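You operate a simulated robot arm through the tools that you are given. There is no shell and no other tool.

You run a simulated robot arm. Do the job below in one go: nothing can be reset, and whatever is moved stays where it is left.

TASK
Swap the board's bobbin with the fewest printed metres for the 60 m one.
Fine: the 60 m one stands on the bench top; board switch off before the swap and on again after; same seat; the one you take out goes on the bench top. Set down upright: what you pick out.

Only the result counts: the job must be done as asked and must still hold three seconds after the hand-in. Knocking over, shifting, dropping, spilling or breaking anything else fails it.

THE ROBOT
A 7-joint arm with a four-finger gripper, fixed in place. Base frame: the origin is on the floor under the middle of its stand, x ahead of it, y to its left, z up; the work surface is at about z = 0.72. Lengths are in m, angles in rad, forces in N, time in s.
It reaches about 1.223 m from its shoulder. Its first joint turns from -1.204 to 3.002 rad. Payload 3.67 kg.
Tool frame: the origin (TCP) lies between the finger pads and is the grasp point; the fingertips stand 0.028 m ahead of it; z points along the fingers, y is the line along which they close. The gripper opens to 0.112 m; its body begins 0.073 m behind the TCP.
Orientation is that of the tool frame in the base frame, as a unit quaternion [w, x, y, z]. With the fingers straight down and closing along the base's y, the tool's x points along the base's -x, its y along +y and its z along -z.

THE INTERFACE
- The arm moves only by the tool apply_moves. Its argument "plan" is a list of rows, each a list of 7 numbers: the shift along the tool's x, y, z in m, then the turn, a rotation vector about the tool's x, y, z in rad, then the finger opening in m, from 0 to 0.112. In form: [[tx, ty, tz, rx, ry, rz, fingers], ...]. A call has 1 to 20 rows; each row is the pose to reach, as a shift and turn from the pose commanded when the call began, along the tool's axes at that moment. Each row takes 0.2 s and may step no farther than 0.05 m and 0.15 rad from the row before; otherwise, or with a gripper value out of range, the whole call is refused. A pose out of reach is approached as far as the arm can. The call stops where the force on the tool passes 40 N (or 10 N more than at its start, if that is more) or the arm is blocked; 0.2 s more then pass. The fingers move at their own pace (about 0.1025 m/s each) and stop on an object; they squeeze with about 44 N. The grip force told is the motor's: it shows also when the fingers shut on nothing. Time passes only in rows, and 0.2 s behind the last, so rows that repeat a pose let the fingers close. It gives the time, the measured TCP pose, the force on the tool (base axes), the opening and the grip force at its end, in the units of the frame above (readings bear some noise), with the torque about the TCP (base axes, N m) and any sound that the robot's microphone picked up.
- Cameras (640 x 400 px; columns grow to the right, rows downward): "scene" is fixed at [0.3982, 0.5006, 1.3097]; the picture's right is [-0.80, -0.61, 0.00], its down [-0.34, 0.44, -0.83] and it looks along [0.50, -0.66, -0.56] (base axes); focal length 318 px, centre (320, 200). "wrist" rides on the gripper at [0.06, -0.018, -0.104] in the tool frame; the picture's right is [0.29, 0.96, 0.00], its down [-0.80, 0.24, -0.55] and it looks along [-0.53, 0.16, 0.83] (tool axes); focal length 234 px, centre (320, 200). There is no depth. A picture from a camera that has moved, and an enlarged one, comes with that camera's place and axes in the base frame and with its lens.
- grab_frame(camera): a new picture of that camera. It takes no simulated time.
- slide_trunk(by): slides the trunk up (or, below 0, down) by that many m; the arm rides with it, the base frame stays. It gives what a move gives, with no picture.
- close_up(camera, box): a new picture of the part [left, top, right, bottom] of that camera's present view, enlarged. It takes no simulated time.
- close_job(): hands the job in; it is judged then, once.

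Nothing tells you positions but the pictures and the camera data. Unless the task says otherwise, let go and move clear before handing in.

The tools are called after "Call:" as name(argument=value, ...) on one line, values as JSON. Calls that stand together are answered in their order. apply_moves: Moves the arm, as the interface text tells. Its arguments: {"type":"object","properties":{"plan":{"type":"array","items":{"type":"array","items":{"type":"number"}}}},"required":["plan"]} The other tools are called the same way: slide_trunk (by) moves the trunk up or down; grab_frame (camera) takes a picture; close_up (camera, box) takes an enlarged picture of a part of a camera's view; close_job () hands the job in.

At the start:

```text
t: 0.0
position: [0.626, -0.6206, 1.0824]
tcp_rot: [-0.001, 0.0, 1.0, 0.0]
contact_force: [0.3, 0.5, 0.5]
moment: [-0.03, -0.01, 0.02]
width: 0.1122
grasp_force: 0.1
trunk travel left (down, up): [-0.475, 0.365]
```

scene: 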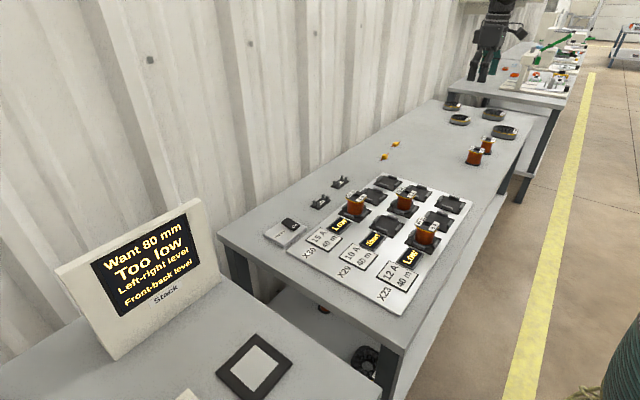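
wrist: 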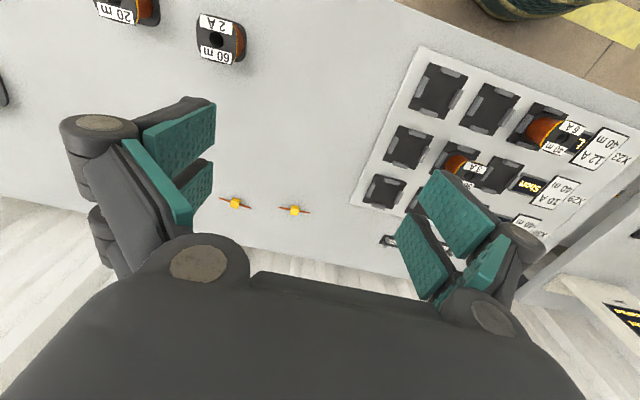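

I see a bench with a board of seats holding three bobbins, and loose bobbins further along the bench. I'll take close-ups to read the labels and find the switches.

Call:
close_up(camera="scene", box=[260, 160, 480, 310])

Call:
close_up(camera="scene", box=[420, 80, 560, 180])

Call:
close_up(camera="wrist", box=[340, 40, 640, 260])

Call:
close_up(camera="wrist", box=[60, 0, 280, 100])

```text
2.67 times, centred on (370, 235) of scene
camera zoom: at [0.3982, 0.5006, 1.3097], right [-0.8, -0.61, 0.0], down [-0.34, 0.44, -0.83], along [0.5, -0.66, -0.56], focal length 847 px, centre (187, 107)
```

zoom: 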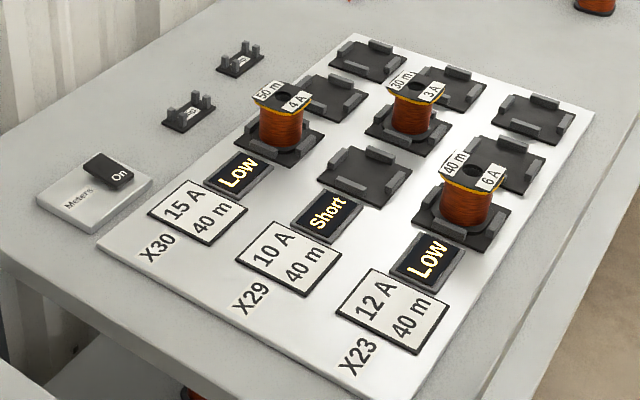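

```text
4.00 times, centred on (490, 130) of scene
camera zoom: at [0.3982, 0.5006, 1.3097], right [-0.8, -0.61, 0.0], down [-0.34, 0.44, -0.83], along [0.5, -0.66, -0.56], focal length 1271 px, centre (-360, 480)
```

zoom: 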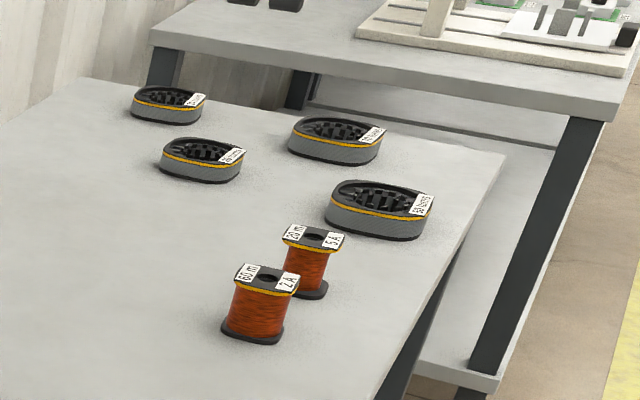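

```text
1.82 times, centred on (490, 150) of wrist
camera zoom: at [0.5647, -0.638, 1.1872], right [-0.29, 0.96, 0.0], down [0.8, 0.24, 0.55], along [0.53, 0.16, -0.83], focal length 426 px, centre (11, 291)
```

zoom: 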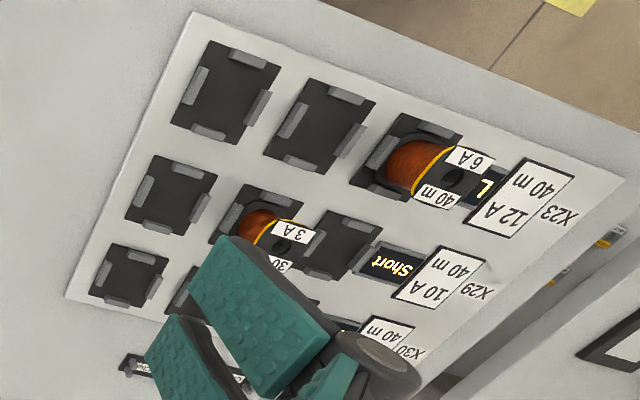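

```text
2.91 times, centred on (170, 50) of wrist
camera zoom: at [0.5647, -0.638, 1.1872], right [-0.29, 0.96, 0.0], down [0.8, 0.24, 0.55], along [0.53, 0.16, -0.83], focal length 681 px, centre (756, 636)
```

zoom: 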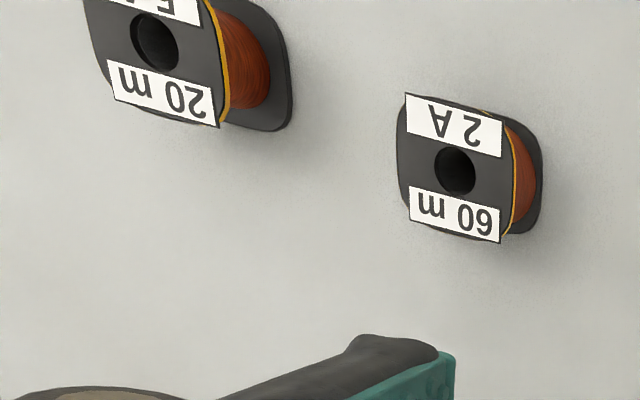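

The 30 m bobbin (X29 row, 3 A) has the fewest metres on the board, and the 60 m / 2 A one stands loose on the bench. I'll zoom in on the switch and the other small items before moving.

Call:
close_up(camera="scene", box=[255, 210, 315, 255])

Call:
close_up(camera="scene", box=[300, 130, 420, 215])

Call:
close_up(camera="scene", box=[380, 170, 440, 220])

Call:
close_up(camera="scene", box=[460, 130, 510, 170])

Call:
close_up(camera="scene", box=[330, 175, 390, 220])

```text
8.89 times, centred on (285, 232) of scene
camera zoom: at [0.3982, 0.5006, 1.3097], right [-0.8, -0.61, 0.0], down [-0.34, 0.44, -0.83], along [0.5, -0.66, -0.56], focal length 2824 px, centre (631, -89)
```

zoom: 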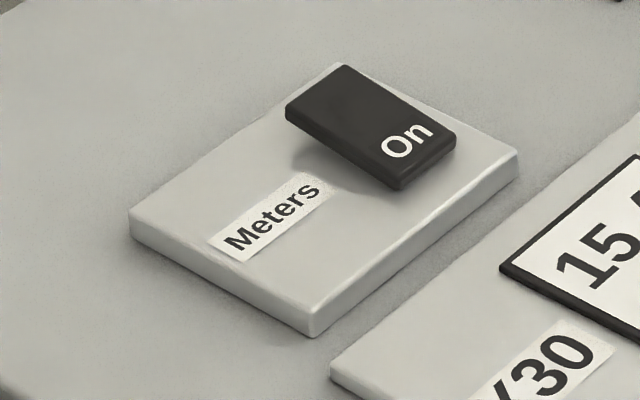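

```text
4.71 times, centred on (360, 172) of scene
camera zoom: at [0.3982, 0.5006, 1.3097], right [-0.8, -0.61, 0.0], down [-0.34, 0.44, -0.83], along [0.5, -0.66, -0.56], focal length 1495 px, centre (132, 329)
```

zoom: 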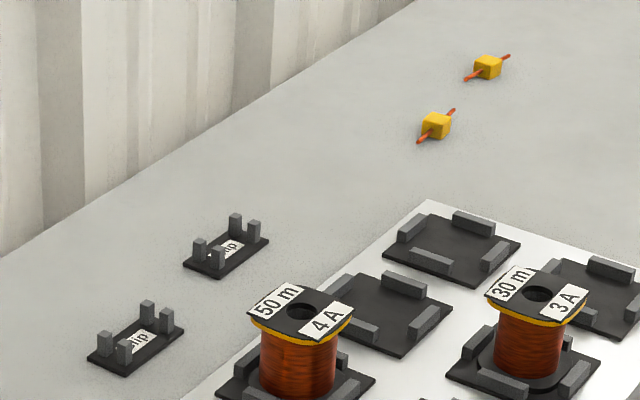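

```text
8.00 times, centred on (410, 195) of scene
camera zoom: at [0.3982, 0.5006, 1.3097], right [-0.8, -0.61, 0.0], down [-0.34, 0.44, -0.83], along [0.5, -0.66, -0.56], focal length 2542 px, centre (-400, 240)
```

zoom: 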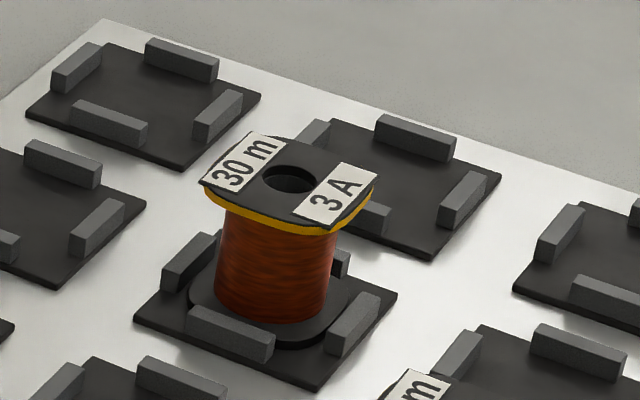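

```text
10.00 times, centred on (485, 150) of scene
camera zoom: at [0.3982, 0.5006, 1.3097], right [-0.8, -0.61, 0.0], down [-0.34, 0.44, -0.83], along [0.5, -0.66, -0.56], focal length 3177 px, centre (-1330, 700)
```

zoom: 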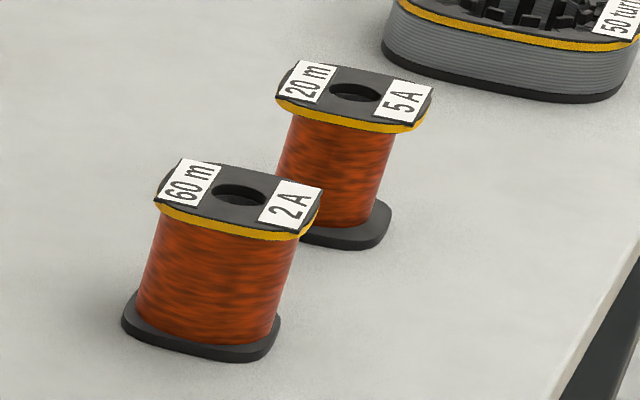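

```text
8.89 times, centred on (360, 198) of scene
camera zoom: at [0.3982, 0.5006, 1.3097], right [-0.8, -0.61, 0.0], down [-0.34, 0.44, -0.83], along [0.5, -0.66, -0.56], focal length 2824 px, centre (-36, 222)
```

zoom: 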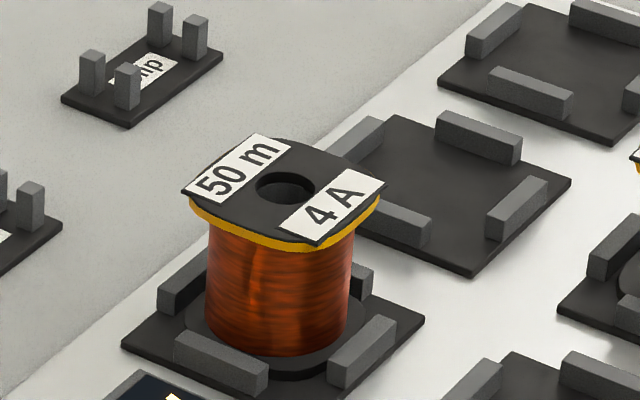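

The switch labelled "Meters" beside the board reads On, with its raised end towards the wall. By triangulation the 30 m bobbin top is near (0.68, -0.30, 0.79) and the 60 m one near (0.60, -0.78, 0.775). I'll move the wrist camera over the board for a better look.

Call:
apply_moves(plan=[[0.016, 0.045, 0.013, 0, 0, 0, 0.112], [0.032, 0.09, 0.026, 0, 0, 0, 0.112], [0.048, 0.135, 0.04, 0, 0, 0, 0.112], [0.064, 0.18, 0.053, 0, 0, 0, 0.112], [0.08, 0.225, 0.067, 0, 0, 0, 0.112], [0.096, 0.27, 0.08, 0, 0, 0, 0.112], [0.096, 0.27, 0.08, 0, 0, 0, 0.112]])

Call:
grab_frame(camera="wrist")

Call:
grab_frame(camera="scene")

```text
t: 1.6
position: [0.5285, -0.3509, 1.0037]
tcp_rot: [0.0, 0.0, 1.0, 0.001]
contact_force: [0.2, 0.4, -0.1]
moment: [0.02, 0.0, -0.01]
width: 0.1115
grasp_force: 0.1
trunk travel left (down, up): [-0.475, 0.365]
```

```text
taken
camera wrist: at [0.4674, -0.3691, 1.1078], right [-0.29, 0.96, 0.0], down [0.8, 0.24, 0.55], along [0.53, 0.16, -0.83], focal length 234 px, centre (320, 200)
```

wrist: 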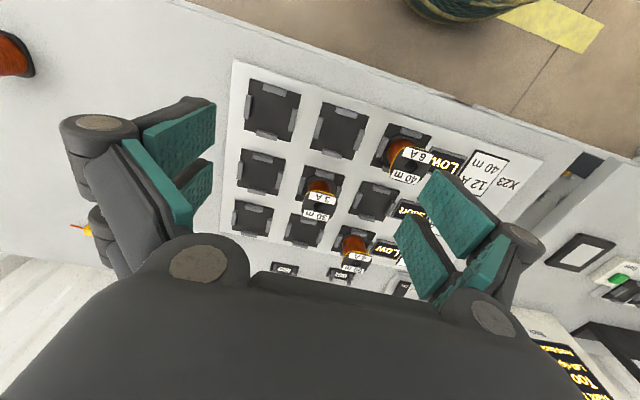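

```text
taken
```

scene: 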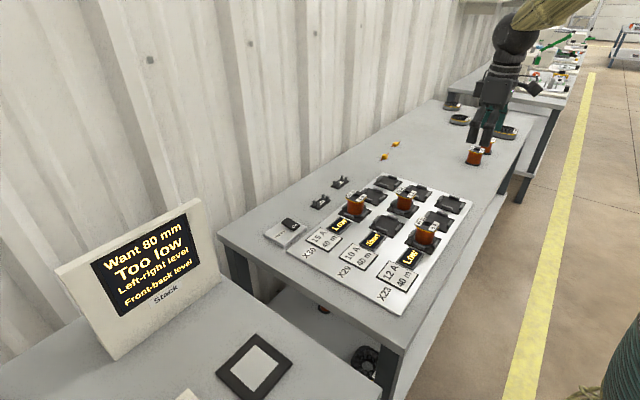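

The camera model matches the gripper's place. I'll zoom in on the board and the finger geometry from here.

Call:
close_up(camera="wrist", box=[220, 50, 460, 290])

Call:
close_up(camera="wrist", box=[280, 150, 380, 250])

Call:
close_up(camera="scene", box=[440, 40, 560, 180])

```text
1.67 times, centred on (340, 170) of wrist
camera zoom: at [0.4674, -0.3691, 1.1078], right [-0.29, 0.96, 0.0], down [0.8, 0.24, 0.55], along [0.53, 0.16, -0.83], focal length 390 px, centre (287, 250)
```

zoom: 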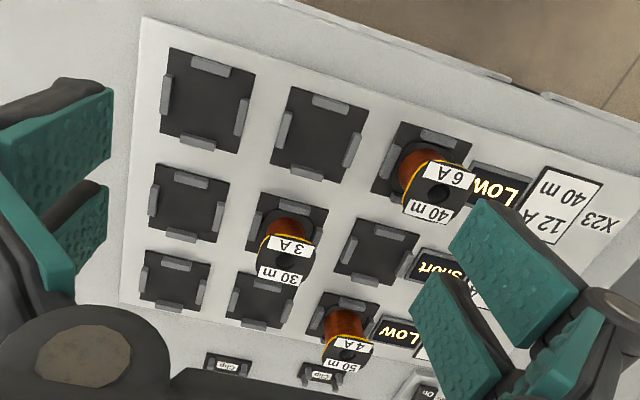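

```text
4.00 times, centred on (330, 200) of wrist
camera zoom: at [0.4674, -0.3691, 1.1078], right [-0.29, 0.96, 0.0], down [0.8, 0.24, 0.55], along [0.53, 0.16, -0.83], focal length 937 px, centre (280, 200)
```

zoom: 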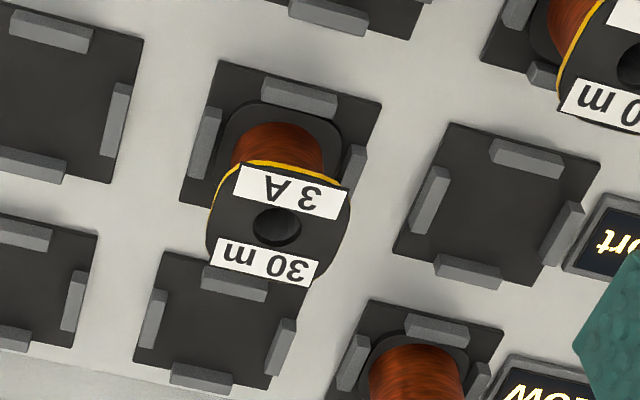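

```text
2.86 times, centred on (500, 110) of scene
camera zoom: at [0.3982, 0.5006, 1.3097], right [-0.8, -0.61, 0.0], down [-0.34, 0.44, -0.83], along [0.5, -0.66, -0.56], focal length 908 px, centre (-194, 457)
```

zoom: 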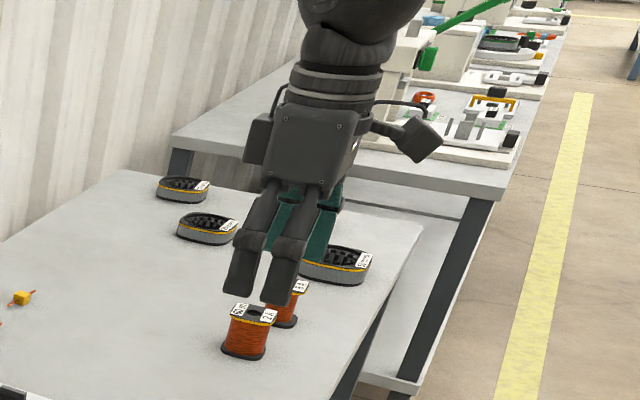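

I now know the seat layout: the 30 m bobbin sits in the middle seat with empty seats on all four sides, so the fingers have room. Next I'll go look at the switch closely.

Call:
apply_moves(plan=[[-0.0257, 0.0323, 0.0082, 0, 0, 0, 0.112], [-0.0514, 0.0647, 0.0164, 0, 0, 0, 0.112], [-0.0772, 0.097, 0.0247, 0, 0, 0, 0.112], [-0.1029, 0.1293, 0.0329, 0, 0, 0, 0.112], [-0.1286, 0.1617, 0.0411, 0, 0, 0, 0.112], [-0.1543, 0.194, 0.0493, 0, 0, 0, 0.112], [-0.1801, 0.2263, 0.0576, 0, 0, 0, 0.112], [-0.2058, 0.2587, 0.0658, 0, 0, 0, 0.112], [-0.2315, 0.291, 0.074, 0, 0, 0, 0.112], [-0.2315, 0.291, 0.074, 0, 0, 0, 0.112]])

Call:
grab_frame(camera="wrist")

Call:
grab_frame(camera="scene")

```text
t: 3.8
position: [0.7606, -0.0579, 0.9304]
tcp_rot: [-0.001, 0.0, 1.0, 0.0]
contact_force: [-0.1, -0.1, 0.6]
moment: [0.03, 0.0, 0.02]
width: 0.112
grasp_force: 0.1
trunk travel left (down, up): [-0.475, 0.365]
```

```text
taken
camera wrist: at [0.7004, -0.0754, 1.0342], right [-0.29, 0.96, 0.0], down [0.8, 0.24, 0.55], along [0.53, 0.16, -0.83], focal length 234 px, centre (320, 200)
```

wrist: 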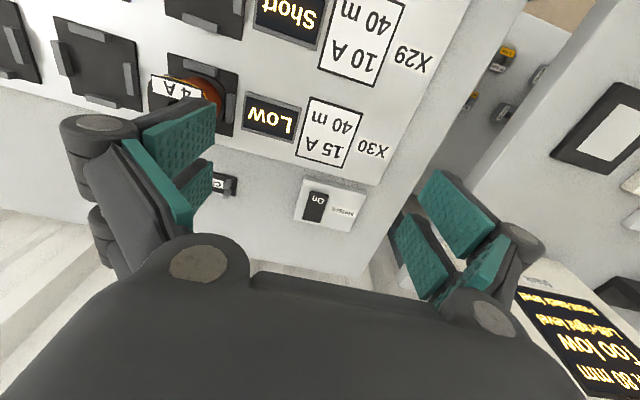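

```text
taken
```

scene: 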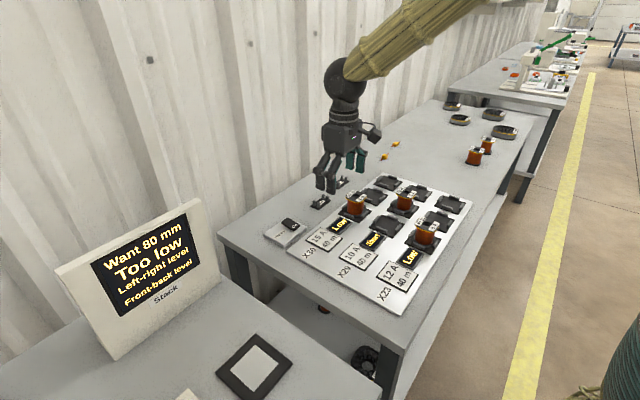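

Call:
close_up(camera="wrist", box=[280, 160, 380, 240])

Call:
close_up(camera="scene", box=[300, 100, 400, 200])

```text
5.00 times, centred on (330, 200) of wrist
camera zoom: at [0.7004, -0.0754, 1.0342], right [-0.29, 0.96, 0.0], down [0.8, 0.24, 0.55], along [0.53, 0.16, -0.83], focal length 1171 px, centre (270, 200)
```

zoom: 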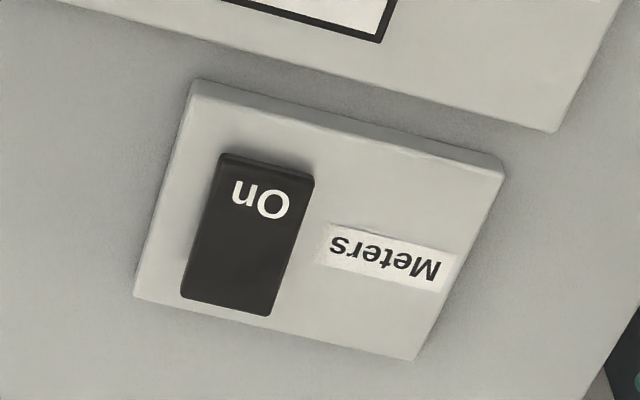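

```text
4.00 times, centred on (350, 150) of scene
camera zoom: at [0.3982, 0.5006, 1.3097], right [-0.8, -0.61, 0.0], down [-0.34, 0.44, -0.83], along [0.5, -0.66, -0.56], focal length 1271 px, centre (200, 400)
```

zoom: 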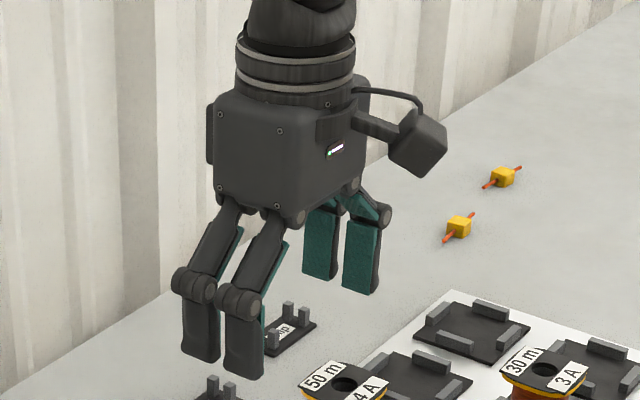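

The rocker is a slab about 48 mm long, centred near (0.901, -0.022); its raised end is at x≈0.925, z≈0.745. I'll close the fingers and move above the raised end.

Call:
apply_moves(plan=[[-0.0351, 0.0072, 0.016, 0, 0, 0, 0.08], [-0.0702, 0.0145, 0.032, 0, 0, 0, 0.05], [-0.1052, 0.0217, 0.048, 0, 0, 0, 0.02], [-0.1403, 0.029, 0.064, 0, 0, 0, 0.0], [-0.1754, 0.0362, 0.08, 0, 0, 0, 0.0], [-0.1754, 0.0362, 0.08, 0, 0, 0, 0.0], [-0.1754, 0.0362, 0.08, 0, 0, 0, 0.0]])

Call:
grab_frame(camera="wrist")

Call:
close_up(camera="scene", box=[240, 120, 380, 260])

```text
t: 5.4
position: [0.938, -0.0218, 0.8479]
tcp_rot: [0.0, -0.001, 1.0, -0.001]
contact_force: [0.0, 0.4, -0.1]
moment: [0.01, 0.02, -0.04]
width: 0.0
grasp_force: 35.8
trunk travel left (down, up): [-0.475, 0.365]
```

```text
taken
camera wrist: at [0.876, -0.0397, 0.952], right [-0.29, 0.96, 0.0], down [0.8, 0.24, 0.55], along [0.53, 0.16, -0.83], focal length 234 px, centre (320, 200)
```

wrist: 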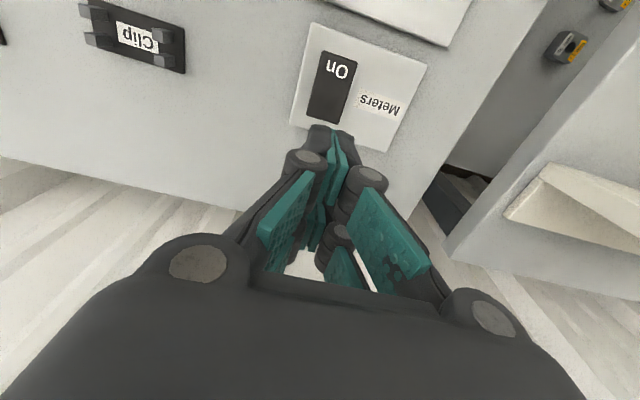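

```text
2.86 times, centred on (310, 190) of scene
camera zoom: at [0.3982, 0.5006, 1.3097], right [-0.8, -0.61, 0.0], down [-0.34, 0.44, -0.83], along [0.5, -0.66, -0.56], focal length 908 px, centre (349, 229)
```

zoom: 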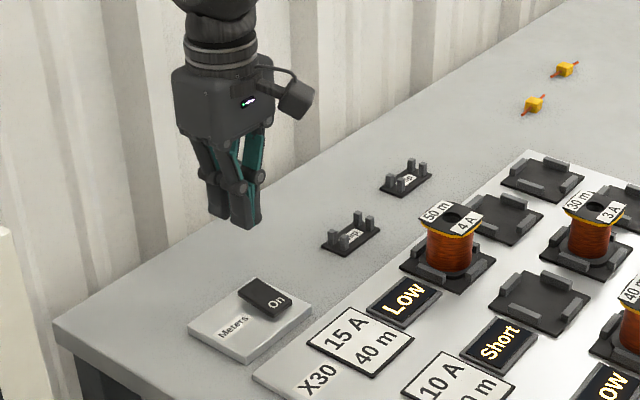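

The closed fingertips are above the raised end, with their near edge at about x≈0.9125. I'll descend and press gently in small steps, watching force and sound.

Call:
apply_moves(plan=[[0, 0, 0.02, 0, 0, 0, 0], [0, 0, 0.04, 0, 0, 0, 0], [0, 0, 0.055, 0, 0, 0, 0], [0, 0, 0.065, 0, 0, 0, 0], [0, 0, 0.07, 0, 0, 0, 0], [0, 0, 0.073, 0, 0, 0, 0], [0, 0, 0.076, 0, 0, 0, 0], [0, 0, 0.079, 0, 0, 0, 0], [0, 0, 0.081, 0, 0, 0, 0], [0, 0, 0.083, 0, 0, 0, 0]])

Call:
close_up(camera="scene", box=[255, 180, 345, 260])

```text
t: 7.6
position: [0.9371, -0.0227, 0.767]
tcp_rot: [0.0, 0.0, 1.0, 0.0]
contact_force: [0.7, -0.2, 4.2]
moment: [0.03, 0.09, 0.01]
width: 0.0058
grasp_force: 35.3
trunk travel left (down, up): [-0.475, 0.365]
```

```text
5.00 times, centred on (300, 220) of scene
camera zoom: at [0.3982, 0.5006, 1.3097], right [-0.8, -0.61, 0.0], down [-0.34, 0.44, -0.83], along [0.5, -0.66, -0.56], focal length 1589 px, centre (420, 100)
```

zoom: 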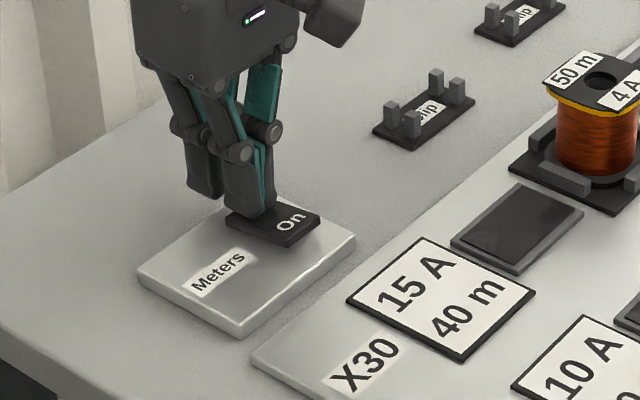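

The meter displays have gone dark, so the switch has flipped. I'll lift off and confirm it stays off.

Call:
apply_moves(plan=[[0, 0, -0.02, 0, 0, 0, 0], [0, 0, -0.05, 0, 0, 0, 0], [0, 0, -0.08, 0, 0, 0, 0], [0.0, 0, -0.1, 0, 0, 0, 0], [0.0, 0, -0.1, 0, 0, 0, 0]])

Call:
close_up(camera="scene", box=[255, 170, 475, 320])

Call:
close_up(camera="scene", box=[255, 210, 315, 255])

```text
t: 8.8
position: [0.9366, -0.0207, 0.8663]
tcp_rot: [0.0, 0.0, 1.0, 0.0]
contact_force: [-0.3, -0.4, 0.1]
moment: [0.0, -0.01, 0.01]
width: 0.0002
grasp_force: 35.6
trunk travel left (down, up): [-0.475, 0.365]
```

```text
2.67 times, centred on (365, 245) of scene
camera zoom: at [0.3982, 0.5006, 1.3097], right [-0.8, -0.61, 0.0], down [-0.34, 0.44, -0.83], along [0.5, -0.66, -0.56], focal length 847 px, centre (200, 80)
```

zoom: 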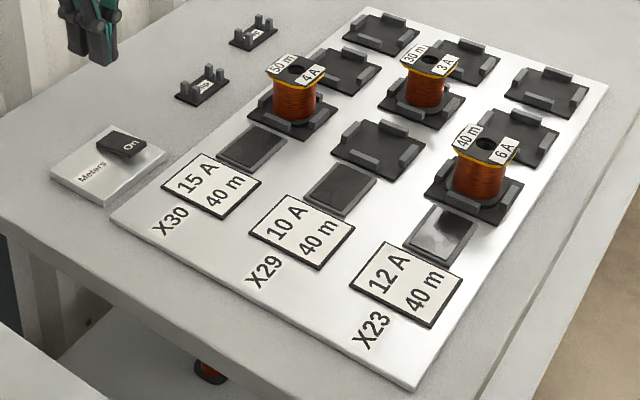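

```text
8.89 times, centred on (285, 232) of scene
camera zoom: at [0.3982, 0.5006, 1.3097], right [-0.8, -0.61, 0.0], down [-0.34, 0.44, -0.83], along [0.5, -0.66, -0.56], focal length 2824 px, centre (631, -89)
```

zoom: 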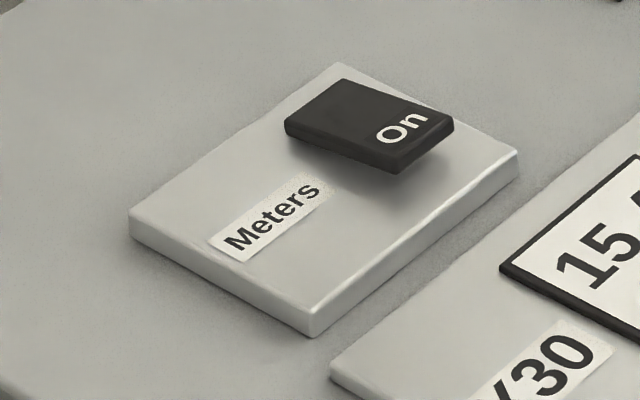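

The switch is off and stays off. Now I'll move back over the board with fingers opening for a close view of the 30 m bobbin.

Call:
apply_moves(plan=[[0.0, 0.0, -0.03, 0, 0, 0, 0.0], [0.0306, -0.0281, -0.055, 0, 0, 0, 0.0], [0.0612, -0.0562, -0.0637, 0, 0, 0, 0.0], [0.0918, -0.0844, -0.0637, 0, 0, 0, 0.0], [0.1224, -0.1125, -0.0637, 0, 0, 0, 0.03], [0.153, -0.1406, -0.0637, 0, 0, 0, 0.06], [0.1836, -0.1687, -0.0637, 0, 0, 0, 0.09], [0.2142, -0.1968, -0.0637, 0, 0, 0, 0.1], [0.2448, -0.2249, -0.0637, 0, 0, 0, 0.1], [0.2754, -0.2531, -0.0637, 0, 0, 0, 0.1], [0.306, -0.2812, -0.0637, 0, 0, 0, 0.1], [0.3366, -0.3093, -0.0637, 0, 0, 0, 0.1], [0.3366, -0.3093, -0.0637, 0, 0, 0, 0.1]])

Call:
grab_frame(camera="wrist")

Call:
close_up(camera="wrist", box=[260, 120, 420, 240])

Call:
close_up(camera="scene", box=[340, 150, 480, 250])

```text
t: 11.6
position: [0.5996, -0.3314, 0.9299]
tcp_rot: [0.0, 0.001, 1.0, 0.0]
contact_force: [-0.6, -0.1, -0.3]
moment: [0.0, -0.02, 0.0]
width: 0.1001
grasp_force: 0.0
trunk travel left (down, up): [-0.475, 0.365]
```

```text
taken
camera wrist: at [0.5384, -0.3506, 1.0329], right [-0.29, 0.96, 0.0], down [0.8, 0.24, 0.55], along [0.53, 0.16, -0.83], focal length 234 px, centre (320, 200)
```

wrist: 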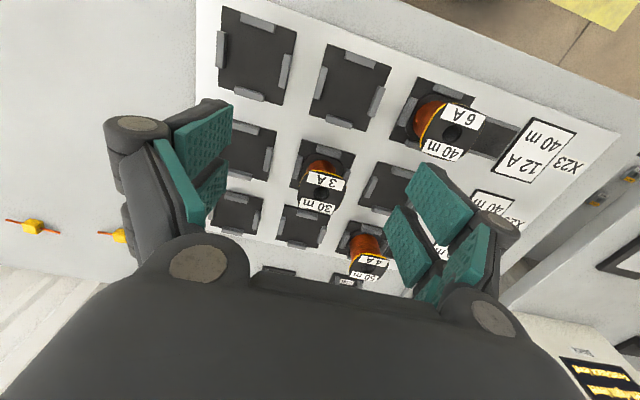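

```text
3.33 times, centred on (340, 180) of wrist
camera zoom: at [0.5384, -0.3506, 1.0329], right [-0.29, 0.96, 0.0], down [0.8, 0.24, 0.55], along [0.53, 0.16, -0.83], focal length 781 px, centre (253, 267)
```

zoom: 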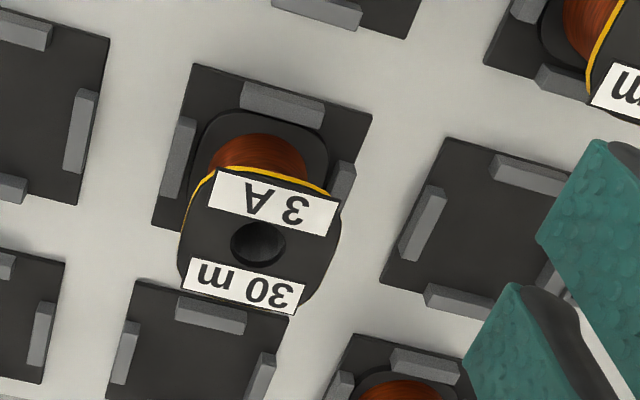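

```text
4.00 times, centred on (410, 200) of scene
camera zoom: at [0.3982, 0.5006, 1.3097], right [-0.8, -0.61, 0.0], down [-0.34, 0.44, -0.83], along [0.5, -0.66, -0.56], focal length 1271 px, centre (-40, 200)
```

zoom: 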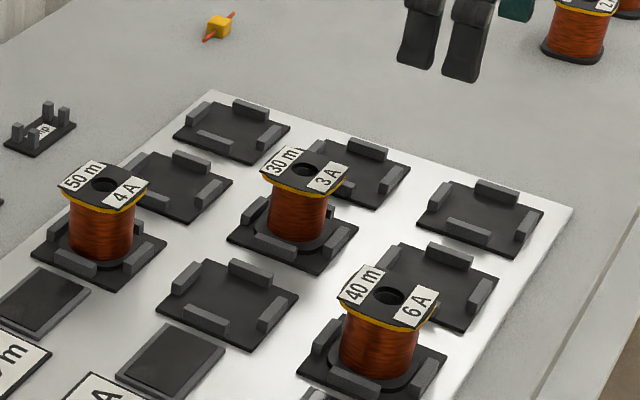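

The 30 m bobbin's top flange is centred near (0.6835, -0.3045) at z≈0.79, squared up with the axes and about 54 mm wide. I'll move directly over it with fingers at 0.1 and check before the last descent.

Call:
apply_moves(plan=[[-0.028, 0.009, 0.01, 0, 0, 0, 0.1], [-0.056, 0.018, 0.02, 0, 0, 0, 0.1], [-0.0835, 0.0269, 0.04, 0, 0, 0, 0.1], [-0.0835, 0.0269, 0.07, 0, 0, 0, 0.1], [-0.0835, 0.0269, 0.09, 0, 0, 0, 0.1], [-0.0835, 0.0269, 0.09, 0, 0, 0, 0.1]])

Call:
grab_frame(camera="wrist")

Call:
close_up(camera="scene", box=[340, 130, 480, 230])

```text
t: 13.0
position: [0.6838, -0.3057, 0.8379]
tcp_rot: [0.0, 0.0, 1.0, 0.0]
contact_force: [0.4, 1.1, 0.0]
moment: [-0.02, 0.03, 0.0]
width: 0.1
grasp_force: 0.1
trunk travel left (down, up): [-0.475, 0.365]
```

```text
taken
camera wrist: at [0.6226, -0.3236, 0.9421], right [-0.29, 0.96, 0.0], down [0.8, 0.24, 0.55], along [0.53, 0.16, -0.83], focal length 234 px, centre (320, 200)
```

wrist: 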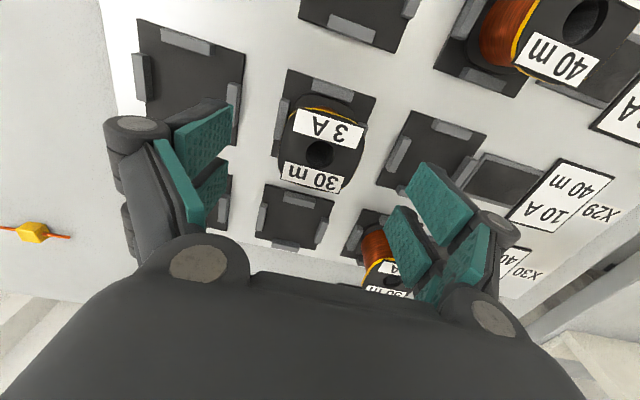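

```text
4.00 times, centred on (410, 180) of scene
camera zoom: at [0.3982, 0.5006, 1.3097], right [-0.8, -0.61, 0.0], down [-0.34, 0.44, -0.83], along [0.5, -0.66, -0.56], focal length 1271 px, centre (-40, 280)
```

zoom: 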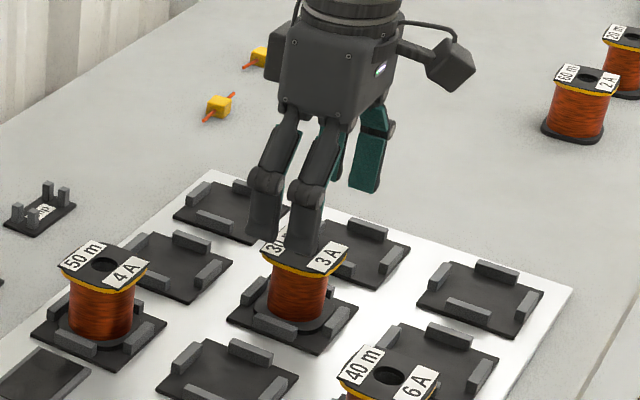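

The gripper is centred over the 30 m bobbin. I'll descend 60 mm so the tips straddle the top flange above the seat guides, then close.

Call:
apply_moves(plan=[[0, 0, 0.015, 0, 0, 0, 0.1], [0, 0, 0.03, 0, 0, 0, 0.1], [0, 0, 0.042, 0, 0, 0, 0.1], [0, 0, 0.052, 0, 0, 0, 0.1], [0, 0, 0.06, 0, 0, 0, 0.1], [0, 0, 0.06, 0, 0, 0, 0.1]])

Call:
close_up(camera="scene", box=[360, 150, 450, 230])

Call:
grab_frame(camera="wrist")

```text
t: 14.4
position: [0.6831, -0.306, 0.7799]
tcp_rot: [-0.001, -0.001, 1.0, 0.0]
contact_force: [0.7, 0.9, 0.4]
moment: [0.01, -0.01, -0.03]
width: 0.0998
grasp_force: 0.1
trunk travel left (down, up): [-0.475, 0.365]
```

```text
5.00 times, centred on (405, 190) of scene
camera zoom: at [0.3982, 0.5006, 1.3097], right [-0.8, -0.61, 0.0], down [-0.34, 0.44, -0.83], along [0.5, -0.66, -0.56], focal length 1589 px, centre (-105, 250)
```

zoom: 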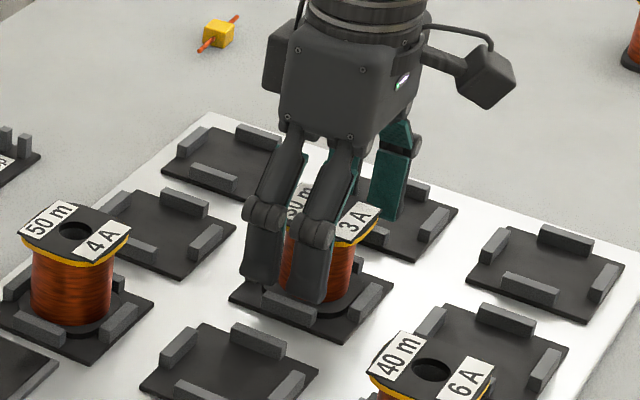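

```text
taken
camera wrist: at [0.6227, -0.3242, 0.884], right [-0.29, 0.96, 0.0], down [0.8, 0.24, 0.55], along [0.53, 0.16, -0.83], focal length 234 px, centre (320, 200)
```

wrist: 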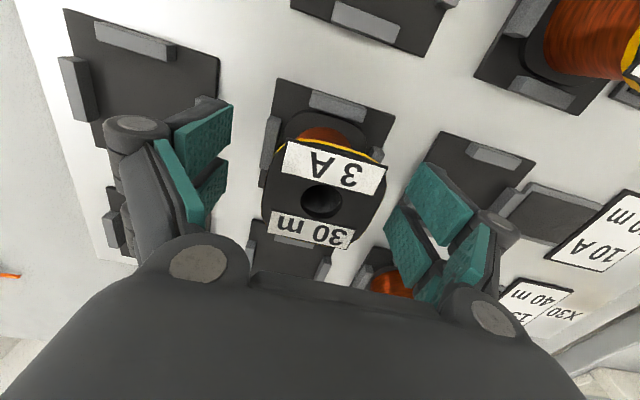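

Both finger pairs straddle the flange with clearance. Closing now.

Call:
apply_moves(plan=[[0, 0, 0, 0, 0, 0, 0.08], [0, 0, 0, 0, 0, 0, 0.065], [0, 0, 0, 0, 0, 0, 0.05], [0, 0, 0, 0, 0, 0, 0.04], [0, 0, 0, 0, 0, 0, 0.03], [0, 0, 0, 0, 0, 0, 0.03]])

Call:
close_up(camera="scene", box=[360, 150, 450, 230])

Call:
grab_frame(camera="wrist")

```text
t: 15.8
position: [0.6845, -0.3068, 0.78]
tcp_rot: [0.0, 0.0, 1.0, 0.0]
contact_force: [0.7, 0.4, 2.5]
moment: [0.18, 0.02, 0.02]
width: 0.0535
grasp_force: 44.1
trunk travel left (down, up): [-0.475, 0.365]
```

```text
5.00 times, centred on (405, 190) of scene
camera zoom: at [0.3982, 0.5006, 1.3097], right [-0.8, -0.61, 0.0], down [-0.34, 0.44, -0.83], along [0.5, -0.66, -0.56], focal length 1589 px, centre (-105, 250)
```

zoom: 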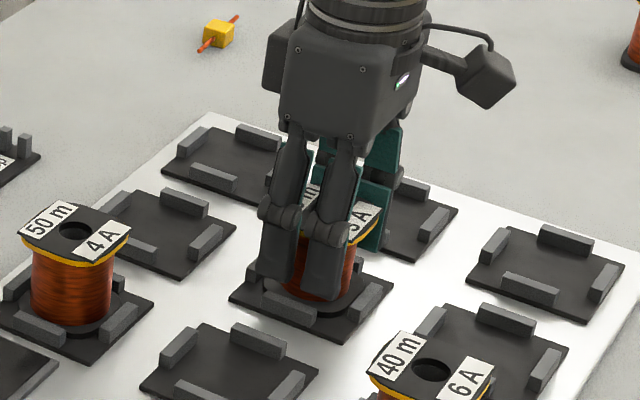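

```text
taken
camera wrist: at [0.6227, -0.3241, 0.8842], right [-0.29, 0.96, 0.0], down [0.8, 0.24, 0.55], along [0.53, 0.16, -0.83], focal length 234 px, centre (320, 200)
```

wrist: 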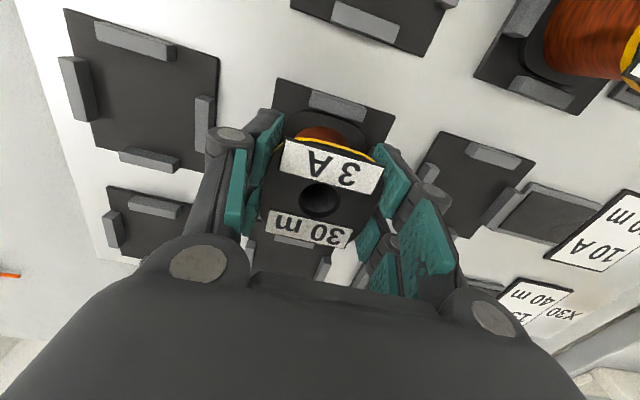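

I have the 30 m bobbin (opening 0.0535, grip 44 N). I'll lift straight up slowly and check that only it came along.

Call:
apply_moves(plan=[[0, 0, -0.005, 0, 0, 0, 0.03], [0, 0, -0.012, 0, 0, 0, 0.03], [0, 0, -0.022, 0, 0, 0, 0.03], [0, 0, -0.037, 0, 0, 0, 0.03], [0, 0, -0.057, 0, 0, 0, 0.03], [0, 0, -0.08, 0, 0, 0, 0.03], [0, 0, -0.1, 0, 0, 0, 0.03], [0, 0, -0.1, 0, 0, 0, 0.03]])

Call:
close_up(camera="scene", box=[330, 110, 480, 250])

Call:
grab_frame(camera="wrist")

```text
t: 17.6
position: [0.6847, -0.3053, 0.8799]
tcp_rot: [0.0, 0.0, 1.0, 0.001]
contact_force: [-0.3, 0.1, -1.9]
moment: [0.0, 0.04, 0.0]
width: 0.0534
grasp_force: 44.1
trunk travel left (down, up): [-0.475, 0.365]
```

```text
2.86 times, centred on (405, 180) of scene
camera zoom: at [0.3982, 0.5006, 1.3097], right [-0.8, -0.61, 0.0], down [-0.34, 0.44, -0.83], along [0.5, -0.66, -0.56], focal length 908 px, centre (77, 257)
```

zoom: 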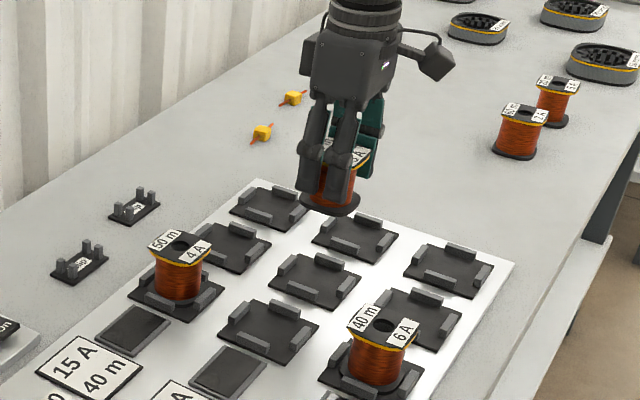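

```text
taken
camera wrist: at [0.623, -0.3233, 0.9838], right [-0.29, 0.96, 0.0], down [0.8, 0.24, 0.55], along [0.53, 0.16, -0.83], focal length 234 px, centre (320, 200)
```

wrist: 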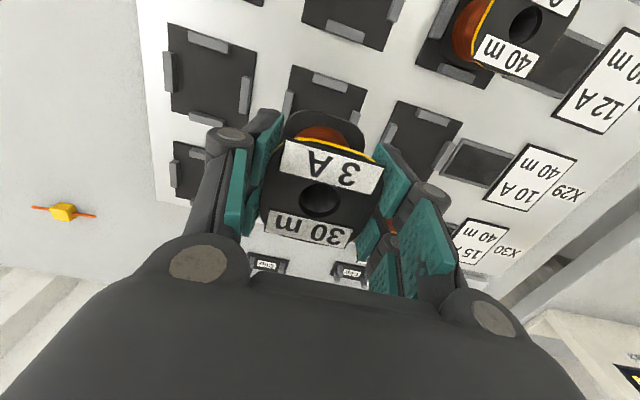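

The 30 m bobbin came out cleanly and the others are undisturbed. I'll carry it to an empty stretch of bench near (0.72, -0.62) and start lowering.

Call:
apply_moves(plan=[[-0.0046, -0.0394, 0, 0, 0, 0, 0.03], [-0.0091, -0.0789, 0, 0, 0, 0, 0.03], [-0.0137, -0.1183, 0, 0, 0, 0, 0.03], [-0.0183, -0.1578, 0, 0, 0, 0, 0.03], [-0.0228, -0.1972, 0, 0, 0, 0, 0.03], [-0.0274, -0.2366, 0, 0, 0, 0, 0.03], [-0.0319, -0.2761, 0, 0, 0, 0, 0.03], [-0.0365, -0.3155, 0, 0, 0, 0, 0.03], [-0.0365, -0.3155, 0.03, 0, 0, 0, 0.03], [-0.0365, -0.3155, 0.06, 0, 0, 0, 0.03], [-0.0365, -0.3155, 0.085, 0, 0, 0, 0.03], [-0.0365, -0.3155, 0.095, 0, 0, 0, 0.03], [-0.0365, -0.3155, 0.103, 0, 0, 0, 0.03], [-0.0365, -0.3155, 0.108, 0, 0, 0, 0.03], [-0.0365, -0.3155, 0.108, 0, 0, 0, 0.03]])

Call:
close_up(camera="scene", box=[390, 80, 530, 180])

Call:
grab_frame(camera="wrist")

```text
t: 20.8
position: [0.7211, -0.6218, 0.7721]
tcp_rot: [0.0, 0.0, 1.0, 0.0]
contact_force: [-0.4, 0.2, -1.6]
moment: [-0.01, -0.02, 0.02]
width: 0.0536
grasp_force: 44.3
trunk travel left (down, up): [-0.475, 0.365]
```

```text
4.00 times, centred on (460, 130) of scene
camera zoom: at [0.3982, 0.5006, 1.3097], right [-0.8, -0.61, 0.0], down [-0.34, 0.44, -0.83], along [0.5, -0.66, -0.56], focal length 1271 px, centre (-240, 480)
```

zoom: 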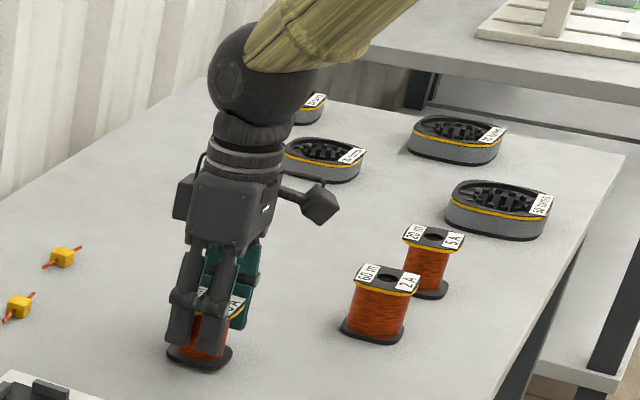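

```text
taken
camera wrist: at [0.6589, -0.639, 0.8756], right [-0.29, 0.96, 0.0], down [0.8, 0.24, 0.55], along [0.53, 0.16, -0.83], focal length 234 px, centre (320, 200)
```

wrist: 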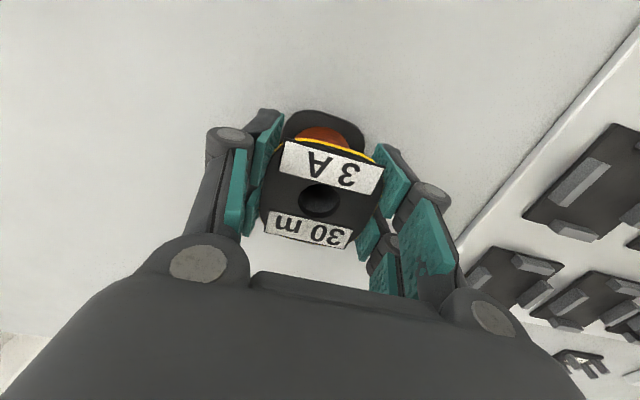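

It's still hanging free (about -1.7 N, its own weight). I'll step down in 1.5 mm steps and watch for contact.

Call:
apply_moves(plan=[[0, 0, 0.0015, 0, 0, 0, 0.03], [0, 0, 0.003, 0, 0, 0, 0.03], [0, 0, 0.0045, 0, 0, 0, 0.03], [0, 0, 0.0045, 0, 0, 0, 0.03]])

```text
t: 21.8
position: [0.7191, -0.6207, 0.7675]
tcp_rot: [0.002, 0.0, 1.0, 0.001]
contact_force: [-0.4, -1.8, 6.0]
moment: [0.13, 0.14, 0.05]
width: 0.0534
grasp_force: 44.0
trunk travel left (down, up): [-0.475, 0.365]
```

It is now resting on the bench (+6 N). I'll open the fingers evenly and check that it stands.

Call:
apply_moves(plan=[[0, 0, 0, 0, 0, 0, 0.056], [0, 0, 0, 0, 0, 0, 0.065], [0, 0, 0, 0, 0, 0, 0.08], [0, 0, 0, 0, 0, 0, 0.1], [0, 0, 0, 0, 0, 0, 0.1]])

Call:
grab_frame(camera="wrist")

Call:
close_up(camera="scene", box=[390, 80, 530, 180])

```text
t: 23.0
position: [0.7195, -0.6202, 0.7669]
tcp_rot: [0.0, 0.0, 1.0, 0.0]
contact_force: [-0.8, -0.2, 0.5]
moment: [0.02, 0.0, -0.01]
width: 0.0998
grasp_force: 0.1
trunk travel left (down, up): [-0.475, 0.365]
```

```text
taken
camera wrist: at [0.6589, -0.6387, 0.8712], right [-0.29, 0.96, 0.0], down [0.8, 0.24, 0.55], along [0.53, 0.16, -0.83], focal length 234 px, centre (320, 200)
```

wrist: 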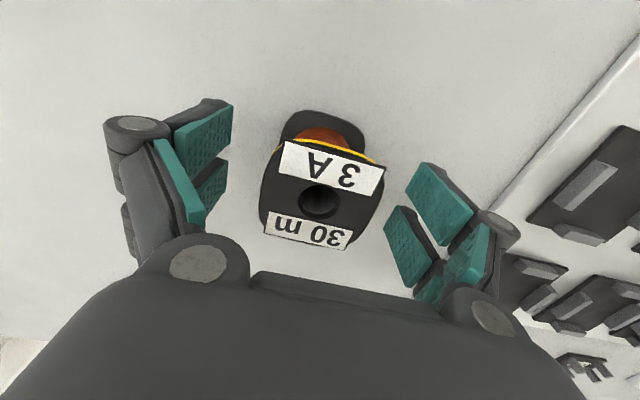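

```text
4.00 times, centred on (460, 130) of scene
camera zoom: at [0.3982, 0.5006, 1.3097], right [-0.8, -0.61, 0.0], down [-0.34, 0.44, -0.83], along [0.5, -0.66, -0.56], focal length 1271 px, centre (-240, 480)
```

zoom: 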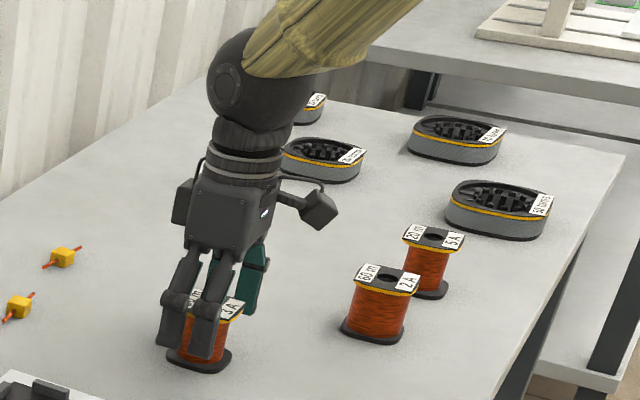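

The 30 m bobbin stands upright on its own. I'll rise straight up and go view the 60 m bobbin.

Call:
apply_moves(plan=[[0, 0, -0.02, 0, 0, 0, 0.1], [0, 0, -0.05, 0, 0, 0, 0.1], [0, 0, -0.09, 0, 0, 0, 0.1], [0, 0, -0.13, 0, 0, 0, 0.1], [0.0, 0.0, -0.1625, 0, 0, 0, 0.1], [0.033, -0.032, -0.1625, 0, 0, 0, 0.1], [0.067, -0.064, -0.1625, 0, 0, 0, 0.1], [0.1, -0.095, -0.1625, 0, 0, 0, 0.1], [0.133, -0.127, -0.1625, 0, 0, 0, 0.1], [0.167, -0.159, -0.1625, 0, 0, 0, 0.1], [0.2, -0.19, -0.1625, 0, 0, 0, 0.1], [0.2, -0.19, -0.1625, 0, 0, 0, 0.1]])

Call:
grab_frame(camera="wrist")

Call:
close_up(camera="wrist", box=[260, 120, 420, 240])

Call:
close_up(camera="scene", box=[390, 80, 530, 180])

```text
t: 25.6
position: [0.5188, -0.8105, 0.9276]
tcp_rot: [0.0, -0.001, 1.0, 0.0]
contact_force: [-0.3, -0.3, -0.5]
moment: [0.03, -0.02, -0.01]
width: 0.1
grasp_force: 0.1
trunk travel left (down, up): [-0.475, 0.365]
```

```text
taken
camera wrist: at [0.4569, -0.8297, 1.0321], right [-0.29, 0.96, 0.0], down [0.8, 0.24, 0.55], along [0.53, 0.16, -0.83], focal length 234 px, centre (320, 200)
```

wrist: 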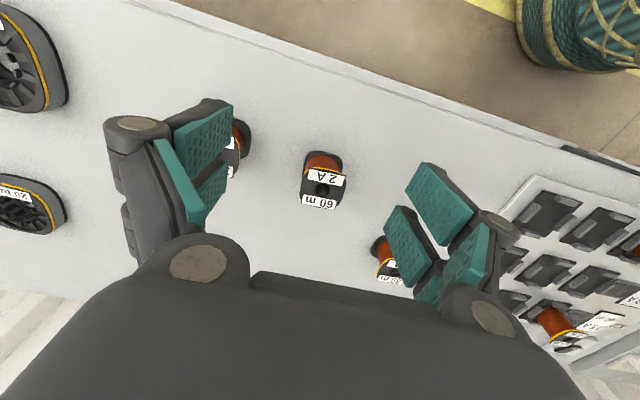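

```text
3.33 times, centred on (340, 180) of wrist
camera zoom: at [0.4569, -0.8297, 1.0321], right [-0.29, 0.96, 0.0], down [0.8, 0.24, 0.55], along [0.53, 0.16, -0.83], focal length 781 px, centre (253, 267)
```

zoom: 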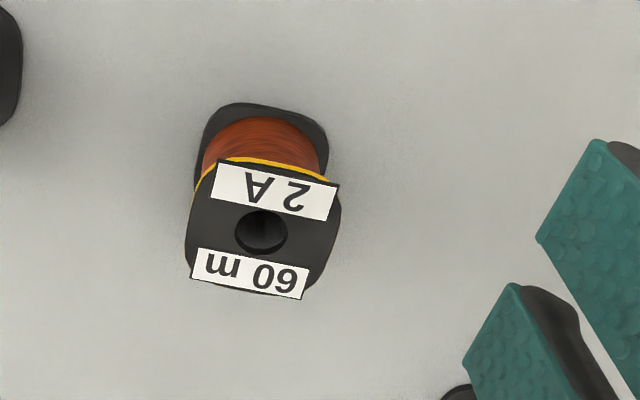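

```text
4.00 times, centred on (460, 130) of scene
camera zoom: at [0.3982, 0.5006, 1.3097], right [-0.8, -0.61, 0.0], down [-0.34, 0.44, -0.83], along [0.5, -0.66, -0.56], focal length 1271 px, centre (-240, 480)
```

zoom: 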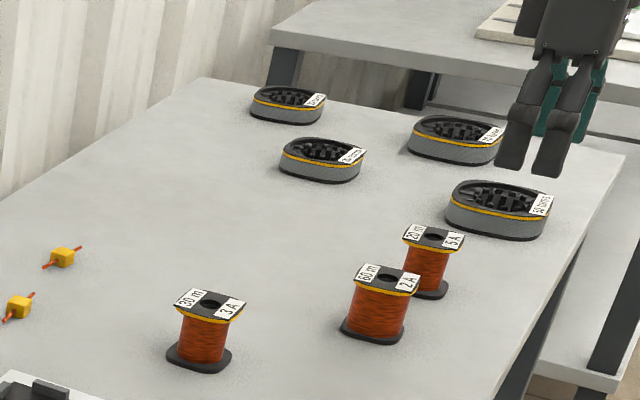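

The 60 m bobbin stands at about (0.608, -0.780) and looks turned a few degrees. I'll move above it to refine its position and yaw.

Call:
apply_moves(plan=[[-0.022, 0.0075, 0.018, 0, 0, 0, 0.1], [-0.044, 0.015, 0.036, 0, 0, 0, 0.1], [-0.066, 0.0225, 0.054, 0, 0, 0, 0.1], [-0.088, 0.03, 0.072, 0, 0, 0, 0.1], [-0.088, 0.03, 0.072, 0, 0, 0, 0.1]])

Call:
grab_frame(camera="wrist")

Call:
close_up(camera="wrist", box=[270, 80, 370, 180])

```text
t: 26.8
position: [0.6074, -0.7791, 0.8578]
tcp_rot: [0.001, 0.0, 1.0, 0.0]
contact_force: [0.3, 0.8, 0.4]
moment: [-0.02, 0.02, 0.01]
width: 0.0999
grasp_force: 0.0
trunk travel left (down, up): [-0.475, 0.365]
```

```text
taken
camera wrist: at [0.5466, -0.7979, 0.9611], right [-0.29, 0.96, 0.0], down [0.8, 0.24, 0.55], along [0.53, 0.16, -0.83], focal length 234 px, centre (320, 200)
```

wrist: 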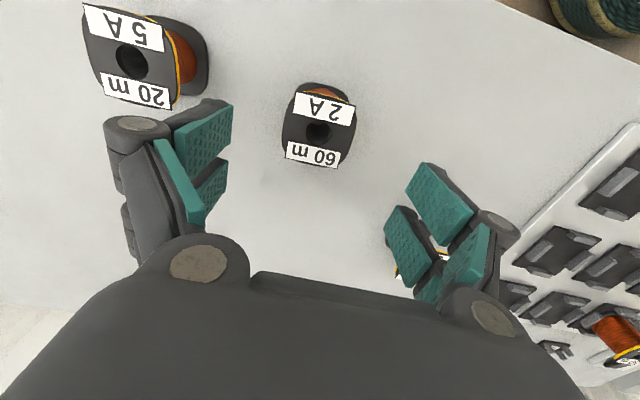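

```text
4.00 times, centred on (320, 130) of wrist
camera zoom: at [0.5466, -0.7979, 0.9611], right [-0.29, 0.96, 0.0], down [0.8, 0.24, 0.55], along [0.53, 0.16, -0.83], focal length 937 px, centre (320, 480)
```

zoom: 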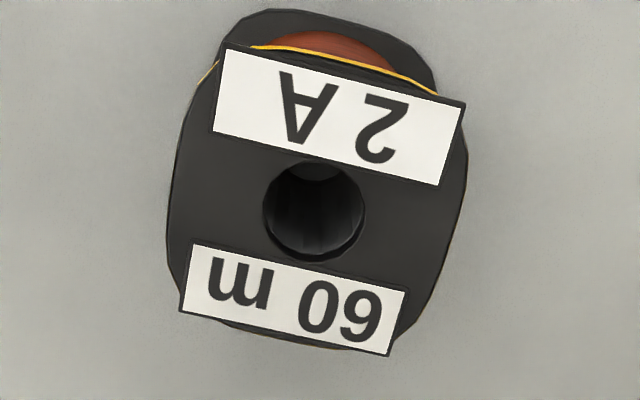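

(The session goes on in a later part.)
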